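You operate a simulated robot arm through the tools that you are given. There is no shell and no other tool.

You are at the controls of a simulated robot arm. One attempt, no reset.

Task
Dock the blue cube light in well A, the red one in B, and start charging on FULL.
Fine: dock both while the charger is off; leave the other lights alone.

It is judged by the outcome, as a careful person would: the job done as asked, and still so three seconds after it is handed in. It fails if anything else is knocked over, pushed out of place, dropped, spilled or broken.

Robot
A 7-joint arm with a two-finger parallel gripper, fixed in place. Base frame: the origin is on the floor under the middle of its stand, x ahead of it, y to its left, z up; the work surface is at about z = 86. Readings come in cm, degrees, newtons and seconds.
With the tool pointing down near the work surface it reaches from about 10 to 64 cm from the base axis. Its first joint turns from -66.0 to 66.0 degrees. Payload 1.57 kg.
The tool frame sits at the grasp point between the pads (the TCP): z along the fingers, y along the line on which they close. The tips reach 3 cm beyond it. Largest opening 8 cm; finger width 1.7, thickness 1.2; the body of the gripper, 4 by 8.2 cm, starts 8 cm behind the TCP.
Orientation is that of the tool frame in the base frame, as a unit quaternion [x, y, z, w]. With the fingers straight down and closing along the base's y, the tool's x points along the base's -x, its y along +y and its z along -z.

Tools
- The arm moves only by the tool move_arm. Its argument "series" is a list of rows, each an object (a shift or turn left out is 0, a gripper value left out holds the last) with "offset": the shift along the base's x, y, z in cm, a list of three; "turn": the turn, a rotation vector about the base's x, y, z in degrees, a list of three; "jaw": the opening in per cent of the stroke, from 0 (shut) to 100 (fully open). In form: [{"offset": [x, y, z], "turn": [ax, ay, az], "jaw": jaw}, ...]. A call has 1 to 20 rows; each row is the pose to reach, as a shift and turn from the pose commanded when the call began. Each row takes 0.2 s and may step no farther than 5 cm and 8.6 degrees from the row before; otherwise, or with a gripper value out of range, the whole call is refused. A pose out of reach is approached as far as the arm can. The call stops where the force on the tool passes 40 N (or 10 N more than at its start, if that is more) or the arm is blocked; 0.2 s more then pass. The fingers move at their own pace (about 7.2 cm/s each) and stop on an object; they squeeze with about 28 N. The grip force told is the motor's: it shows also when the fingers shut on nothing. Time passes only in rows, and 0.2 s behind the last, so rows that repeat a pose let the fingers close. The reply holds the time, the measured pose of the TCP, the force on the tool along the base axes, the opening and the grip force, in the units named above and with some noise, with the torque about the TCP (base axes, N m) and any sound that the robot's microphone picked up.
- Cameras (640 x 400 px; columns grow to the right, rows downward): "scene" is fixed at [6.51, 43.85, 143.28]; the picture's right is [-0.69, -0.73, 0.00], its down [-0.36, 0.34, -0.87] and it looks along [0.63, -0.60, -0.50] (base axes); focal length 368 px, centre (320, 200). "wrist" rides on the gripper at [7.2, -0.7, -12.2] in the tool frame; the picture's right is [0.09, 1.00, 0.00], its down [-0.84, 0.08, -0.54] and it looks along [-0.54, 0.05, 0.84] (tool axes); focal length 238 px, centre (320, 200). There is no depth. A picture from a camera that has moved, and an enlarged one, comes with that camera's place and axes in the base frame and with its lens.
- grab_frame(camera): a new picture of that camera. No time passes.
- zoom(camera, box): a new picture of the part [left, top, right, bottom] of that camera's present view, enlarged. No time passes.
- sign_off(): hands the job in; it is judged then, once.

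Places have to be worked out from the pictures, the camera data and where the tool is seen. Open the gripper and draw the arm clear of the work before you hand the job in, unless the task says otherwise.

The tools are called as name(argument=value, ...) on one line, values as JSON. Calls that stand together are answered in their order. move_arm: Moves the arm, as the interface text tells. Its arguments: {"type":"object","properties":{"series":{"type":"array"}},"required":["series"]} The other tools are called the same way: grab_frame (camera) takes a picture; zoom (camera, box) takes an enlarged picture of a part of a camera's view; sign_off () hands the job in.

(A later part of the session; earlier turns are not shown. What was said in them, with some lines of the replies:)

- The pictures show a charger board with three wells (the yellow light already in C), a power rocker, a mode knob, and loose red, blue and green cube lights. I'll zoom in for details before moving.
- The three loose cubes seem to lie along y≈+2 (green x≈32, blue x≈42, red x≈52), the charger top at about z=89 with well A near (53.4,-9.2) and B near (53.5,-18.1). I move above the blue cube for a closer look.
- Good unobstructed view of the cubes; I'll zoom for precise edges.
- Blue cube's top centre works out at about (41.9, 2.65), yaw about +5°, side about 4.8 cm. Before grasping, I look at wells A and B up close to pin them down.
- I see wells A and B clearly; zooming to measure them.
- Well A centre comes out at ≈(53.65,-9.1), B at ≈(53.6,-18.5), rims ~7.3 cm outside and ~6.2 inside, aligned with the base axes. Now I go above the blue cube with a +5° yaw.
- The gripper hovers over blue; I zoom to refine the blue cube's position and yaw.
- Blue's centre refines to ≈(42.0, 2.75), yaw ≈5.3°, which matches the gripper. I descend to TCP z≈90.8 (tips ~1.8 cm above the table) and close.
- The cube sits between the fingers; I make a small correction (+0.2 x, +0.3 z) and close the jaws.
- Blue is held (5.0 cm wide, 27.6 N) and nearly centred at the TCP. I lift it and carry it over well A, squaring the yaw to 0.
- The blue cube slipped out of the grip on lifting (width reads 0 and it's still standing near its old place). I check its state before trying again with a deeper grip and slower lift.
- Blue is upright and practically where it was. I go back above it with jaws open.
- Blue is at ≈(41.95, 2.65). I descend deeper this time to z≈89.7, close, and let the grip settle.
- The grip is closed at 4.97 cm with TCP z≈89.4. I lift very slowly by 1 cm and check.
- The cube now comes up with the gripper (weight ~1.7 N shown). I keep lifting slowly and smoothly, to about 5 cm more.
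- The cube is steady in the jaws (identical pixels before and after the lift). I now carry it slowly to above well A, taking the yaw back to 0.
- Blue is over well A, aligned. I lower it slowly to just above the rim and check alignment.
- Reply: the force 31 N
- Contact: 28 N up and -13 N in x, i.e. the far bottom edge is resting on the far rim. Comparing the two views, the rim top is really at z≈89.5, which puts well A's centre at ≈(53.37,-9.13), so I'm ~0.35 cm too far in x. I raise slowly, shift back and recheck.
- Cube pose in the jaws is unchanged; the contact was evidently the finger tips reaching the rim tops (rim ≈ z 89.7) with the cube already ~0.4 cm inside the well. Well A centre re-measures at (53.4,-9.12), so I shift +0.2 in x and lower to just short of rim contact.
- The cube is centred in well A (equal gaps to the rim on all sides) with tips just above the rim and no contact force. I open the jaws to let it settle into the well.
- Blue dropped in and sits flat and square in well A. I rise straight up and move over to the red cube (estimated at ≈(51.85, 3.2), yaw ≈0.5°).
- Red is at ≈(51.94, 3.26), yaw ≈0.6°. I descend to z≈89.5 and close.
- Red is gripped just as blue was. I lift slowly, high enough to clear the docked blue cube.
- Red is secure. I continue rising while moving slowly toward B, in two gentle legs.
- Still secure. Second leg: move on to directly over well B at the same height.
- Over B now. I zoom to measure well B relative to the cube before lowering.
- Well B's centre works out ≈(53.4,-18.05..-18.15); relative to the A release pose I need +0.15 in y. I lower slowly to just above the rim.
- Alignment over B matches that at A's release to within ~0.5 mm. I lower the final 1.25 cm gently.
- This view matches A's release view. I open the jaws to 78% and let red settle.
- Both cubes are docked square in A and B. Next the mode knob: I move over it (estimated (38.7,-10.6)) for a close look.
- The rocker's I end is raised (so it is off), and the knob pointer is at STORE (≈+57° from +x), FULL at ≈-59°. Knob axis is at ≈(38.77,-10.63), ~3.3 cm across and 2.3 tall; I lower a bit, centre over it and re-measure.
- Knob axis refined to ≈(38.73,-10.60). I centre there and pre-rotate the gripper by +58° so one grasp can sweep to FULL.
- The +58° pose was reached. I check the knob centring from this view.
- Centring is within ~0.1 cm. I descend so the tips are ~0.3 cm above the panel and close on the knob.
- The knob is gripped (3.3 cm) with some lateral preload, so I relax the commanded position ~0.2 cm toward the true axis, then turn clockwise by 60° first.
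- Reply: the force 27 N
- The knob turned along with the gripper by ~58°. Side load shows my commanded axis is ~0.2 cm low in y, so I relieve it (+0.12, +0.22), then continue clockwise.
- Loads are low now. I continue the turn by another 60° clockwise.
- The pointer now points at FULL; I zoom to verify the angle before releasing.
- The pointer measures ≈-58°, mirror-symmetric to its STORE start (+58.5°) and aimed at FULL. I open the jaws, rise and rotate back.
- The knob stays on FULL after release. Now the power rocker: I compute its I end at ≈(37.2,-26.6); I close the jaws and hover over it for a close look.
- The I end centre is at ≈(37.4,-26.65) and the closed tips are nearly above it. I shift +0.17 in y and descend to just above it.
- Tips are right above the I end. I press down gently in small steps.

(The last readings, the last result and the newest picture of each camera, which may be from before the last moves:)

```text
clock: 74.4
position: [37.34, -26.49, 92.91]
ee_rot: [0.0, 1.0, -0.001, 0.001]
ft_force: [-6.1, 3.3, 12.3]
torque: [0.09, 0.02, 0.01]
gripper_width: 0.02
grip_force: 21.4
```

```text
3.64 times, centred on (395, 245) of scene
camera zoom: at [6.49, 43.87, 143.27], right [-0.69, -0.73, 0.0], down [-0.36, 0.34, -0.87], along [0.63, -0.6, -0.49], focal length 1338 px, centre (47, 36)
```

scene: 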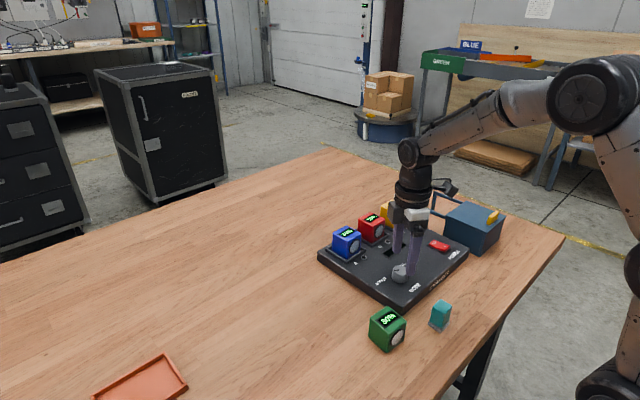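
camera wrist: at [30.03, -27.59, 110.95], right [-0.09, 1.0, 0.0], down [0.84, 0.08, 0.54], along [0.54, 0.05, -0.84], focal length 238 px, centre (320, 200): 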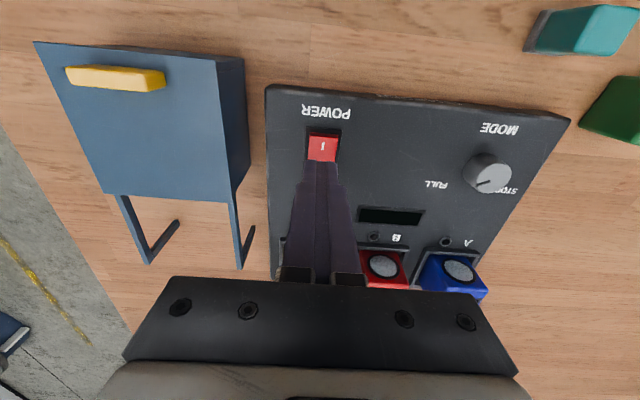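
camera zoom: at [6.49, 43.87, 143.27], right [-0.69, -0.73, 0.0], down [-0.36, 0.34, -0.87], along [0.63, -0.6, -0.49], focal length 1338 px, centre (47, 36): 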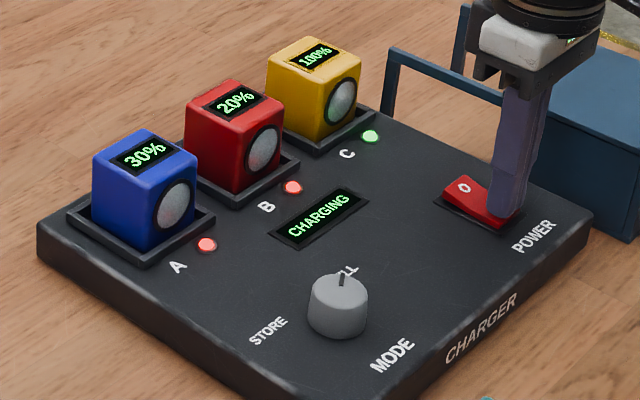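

The display reads CHARGING with lamps A and B red (charging) and C green, and the levels are climbing. I lift off and retreat clear, then check that it stays on.

move_arm(series=[{"offset": [0, 0, 1]}, {"offset": [0, 0, 4]}, {"offset": [0, 0, 8]}, {"offset": [-1, 2, 12]}, {"offset": [-2, 5, 15]}, {"offset": [-3, 9, 17], "jaw": 50}, {"offset": [-4, 12, 19]}, {"offset": [-4, 14, 21], "jaw": 100}, {"offset": [-4, 14, 21], "jaw": 100}, {"offset": [-4, 14, 21], "jaw": 100}])

grab_frame(camera="scene")

zoom(camera="scene", box=[310, 190, 480, 300])

grab_frame(camera="wrist")

```text
clock: 76.6
position: [33.1, -12.26, 113.82]
ee_rot: [0.0, 1.0, 0.0, 0.001]
ft_force: [-0.2, 0.6, 0.2]
torque: [-0.01, 0.04, 0.0]
gripper_width: 8.0
grip_force: 0.2
```

```text
taken
```

scene: 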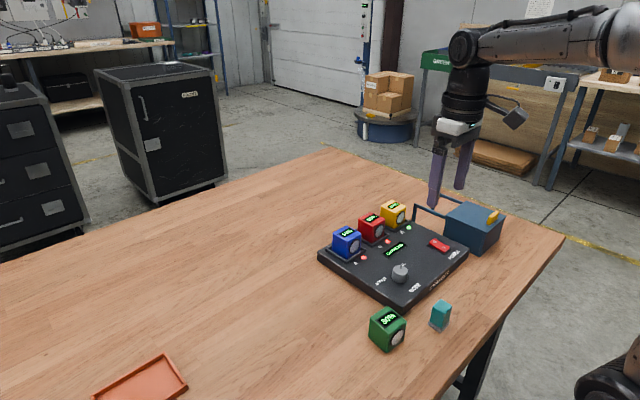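

```text
3.64 times, centred on (395, 245) of scene
camera zoom: at [6.51, 43.85, 143.28], right [-0.69, -0.73, 0.0], down [-0.36, 0.34, -0.87], along [0.63, -0.6, -0.5], focal length 1338 px, centre (47, 36)
```

zoom: 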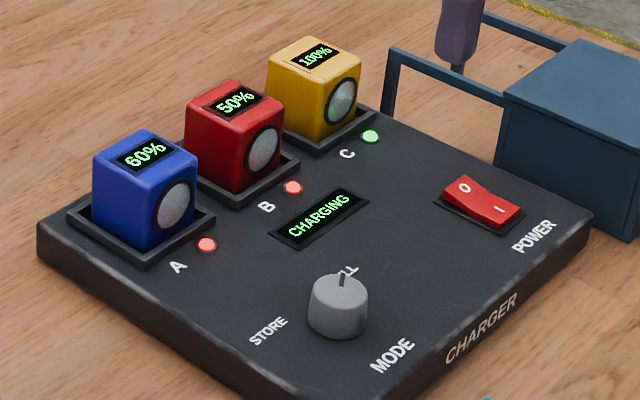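

```text
taken
camera wrist: at [25.83, -13.21, 125.91], right [-0.09, 1.0, 0.0], down [0.84, 0.08, 0.54], along [0.54, 0.05, -0.84], focal length 238 px, centre (320, 200)
```

wrist: 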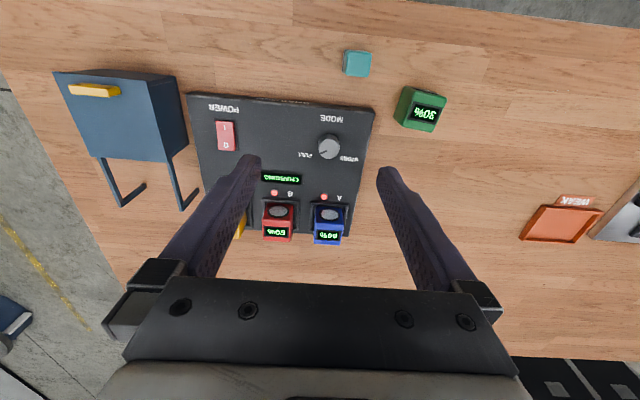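

The rocker stays on I, blue is at 60%, red at 50%, still charging. I wait a few seconds to confirm it goes on charging past a storage level, i.e. truly in FULL mode.

move_arm(series=[{"offset": [0, 0, 1]}, {"offset": [0, 0, 1]}, {"offset": [0, 0, 1]}, {"offset": [0, 0, 1]}, {"offset": [0, 0, 1]}, {"offset": [0, 0, 1]}, {"offset": [0, 0, 1]}, {"offset": [0, 0, 1]}, {"offset": [0, 0, 1]}, {"offset": [0, 0, 1]}, {"offset": [0, 0, 1]}, {"offset": [0, 0, 1]}])

zoom(camera="scene", box=[310, 190, 480, 300])

```text
clock: 79.2
position: [33.21, -12.38, 114.78]
ee_rot: [0.001, 1.0, 0.001, 0.001]
ft_force: [0.0, 0.3, 0.3]
torque: [-0.02, 0.01, 0.03]
gripper_width: 8.0
grip_force: 0.1
```

```text
3.64 times, centred on (395, 245) of scene
camera zoom: at [6.51, 43.85, 143.28], right [-0.69, -0.73, 0.0], down [-0.36, 0.34, -0.87], along [0.63, -0.6, -0.5], focal length 1338 px, centre (47, 36)
```

zoom: 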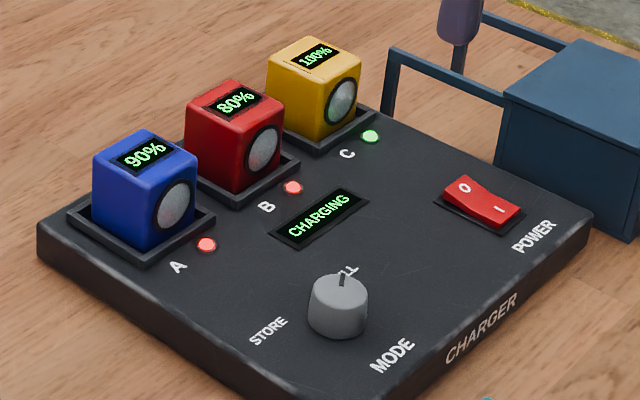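

Blue is now at 90% and red at 80%, still charging in FULL. Both are square in A and B, yellow and green are untouched, the gripper is open and the arm is clear, so I hand it in.

sign_off()

```text
The job is handed in.
```

The blue light is docked in well A and the red one in B. The mode knob is on FULL and the charger is running. At my last check the display read CHARGING, with blue at 90%, red at 80% and both still climbing.

- **Charger off while docking:** I docked both lights first, then turned the knob from STORE to FULL, and switched on the power last.
- **One slip:** blue slid out of the fingers on my first attempt to lift it. It stayed upright in nearly the same spot, and I picked it up again with a deeper, slower grip.
- **Small drop into the wells:** I released each light a few millimetres above the well floor because the fingertips were nearly touching the rim. Both settled flat and square.
- **Other lights:** I didn't touch the yellow or green lights. The gripper is open and the arm is clear of the work.
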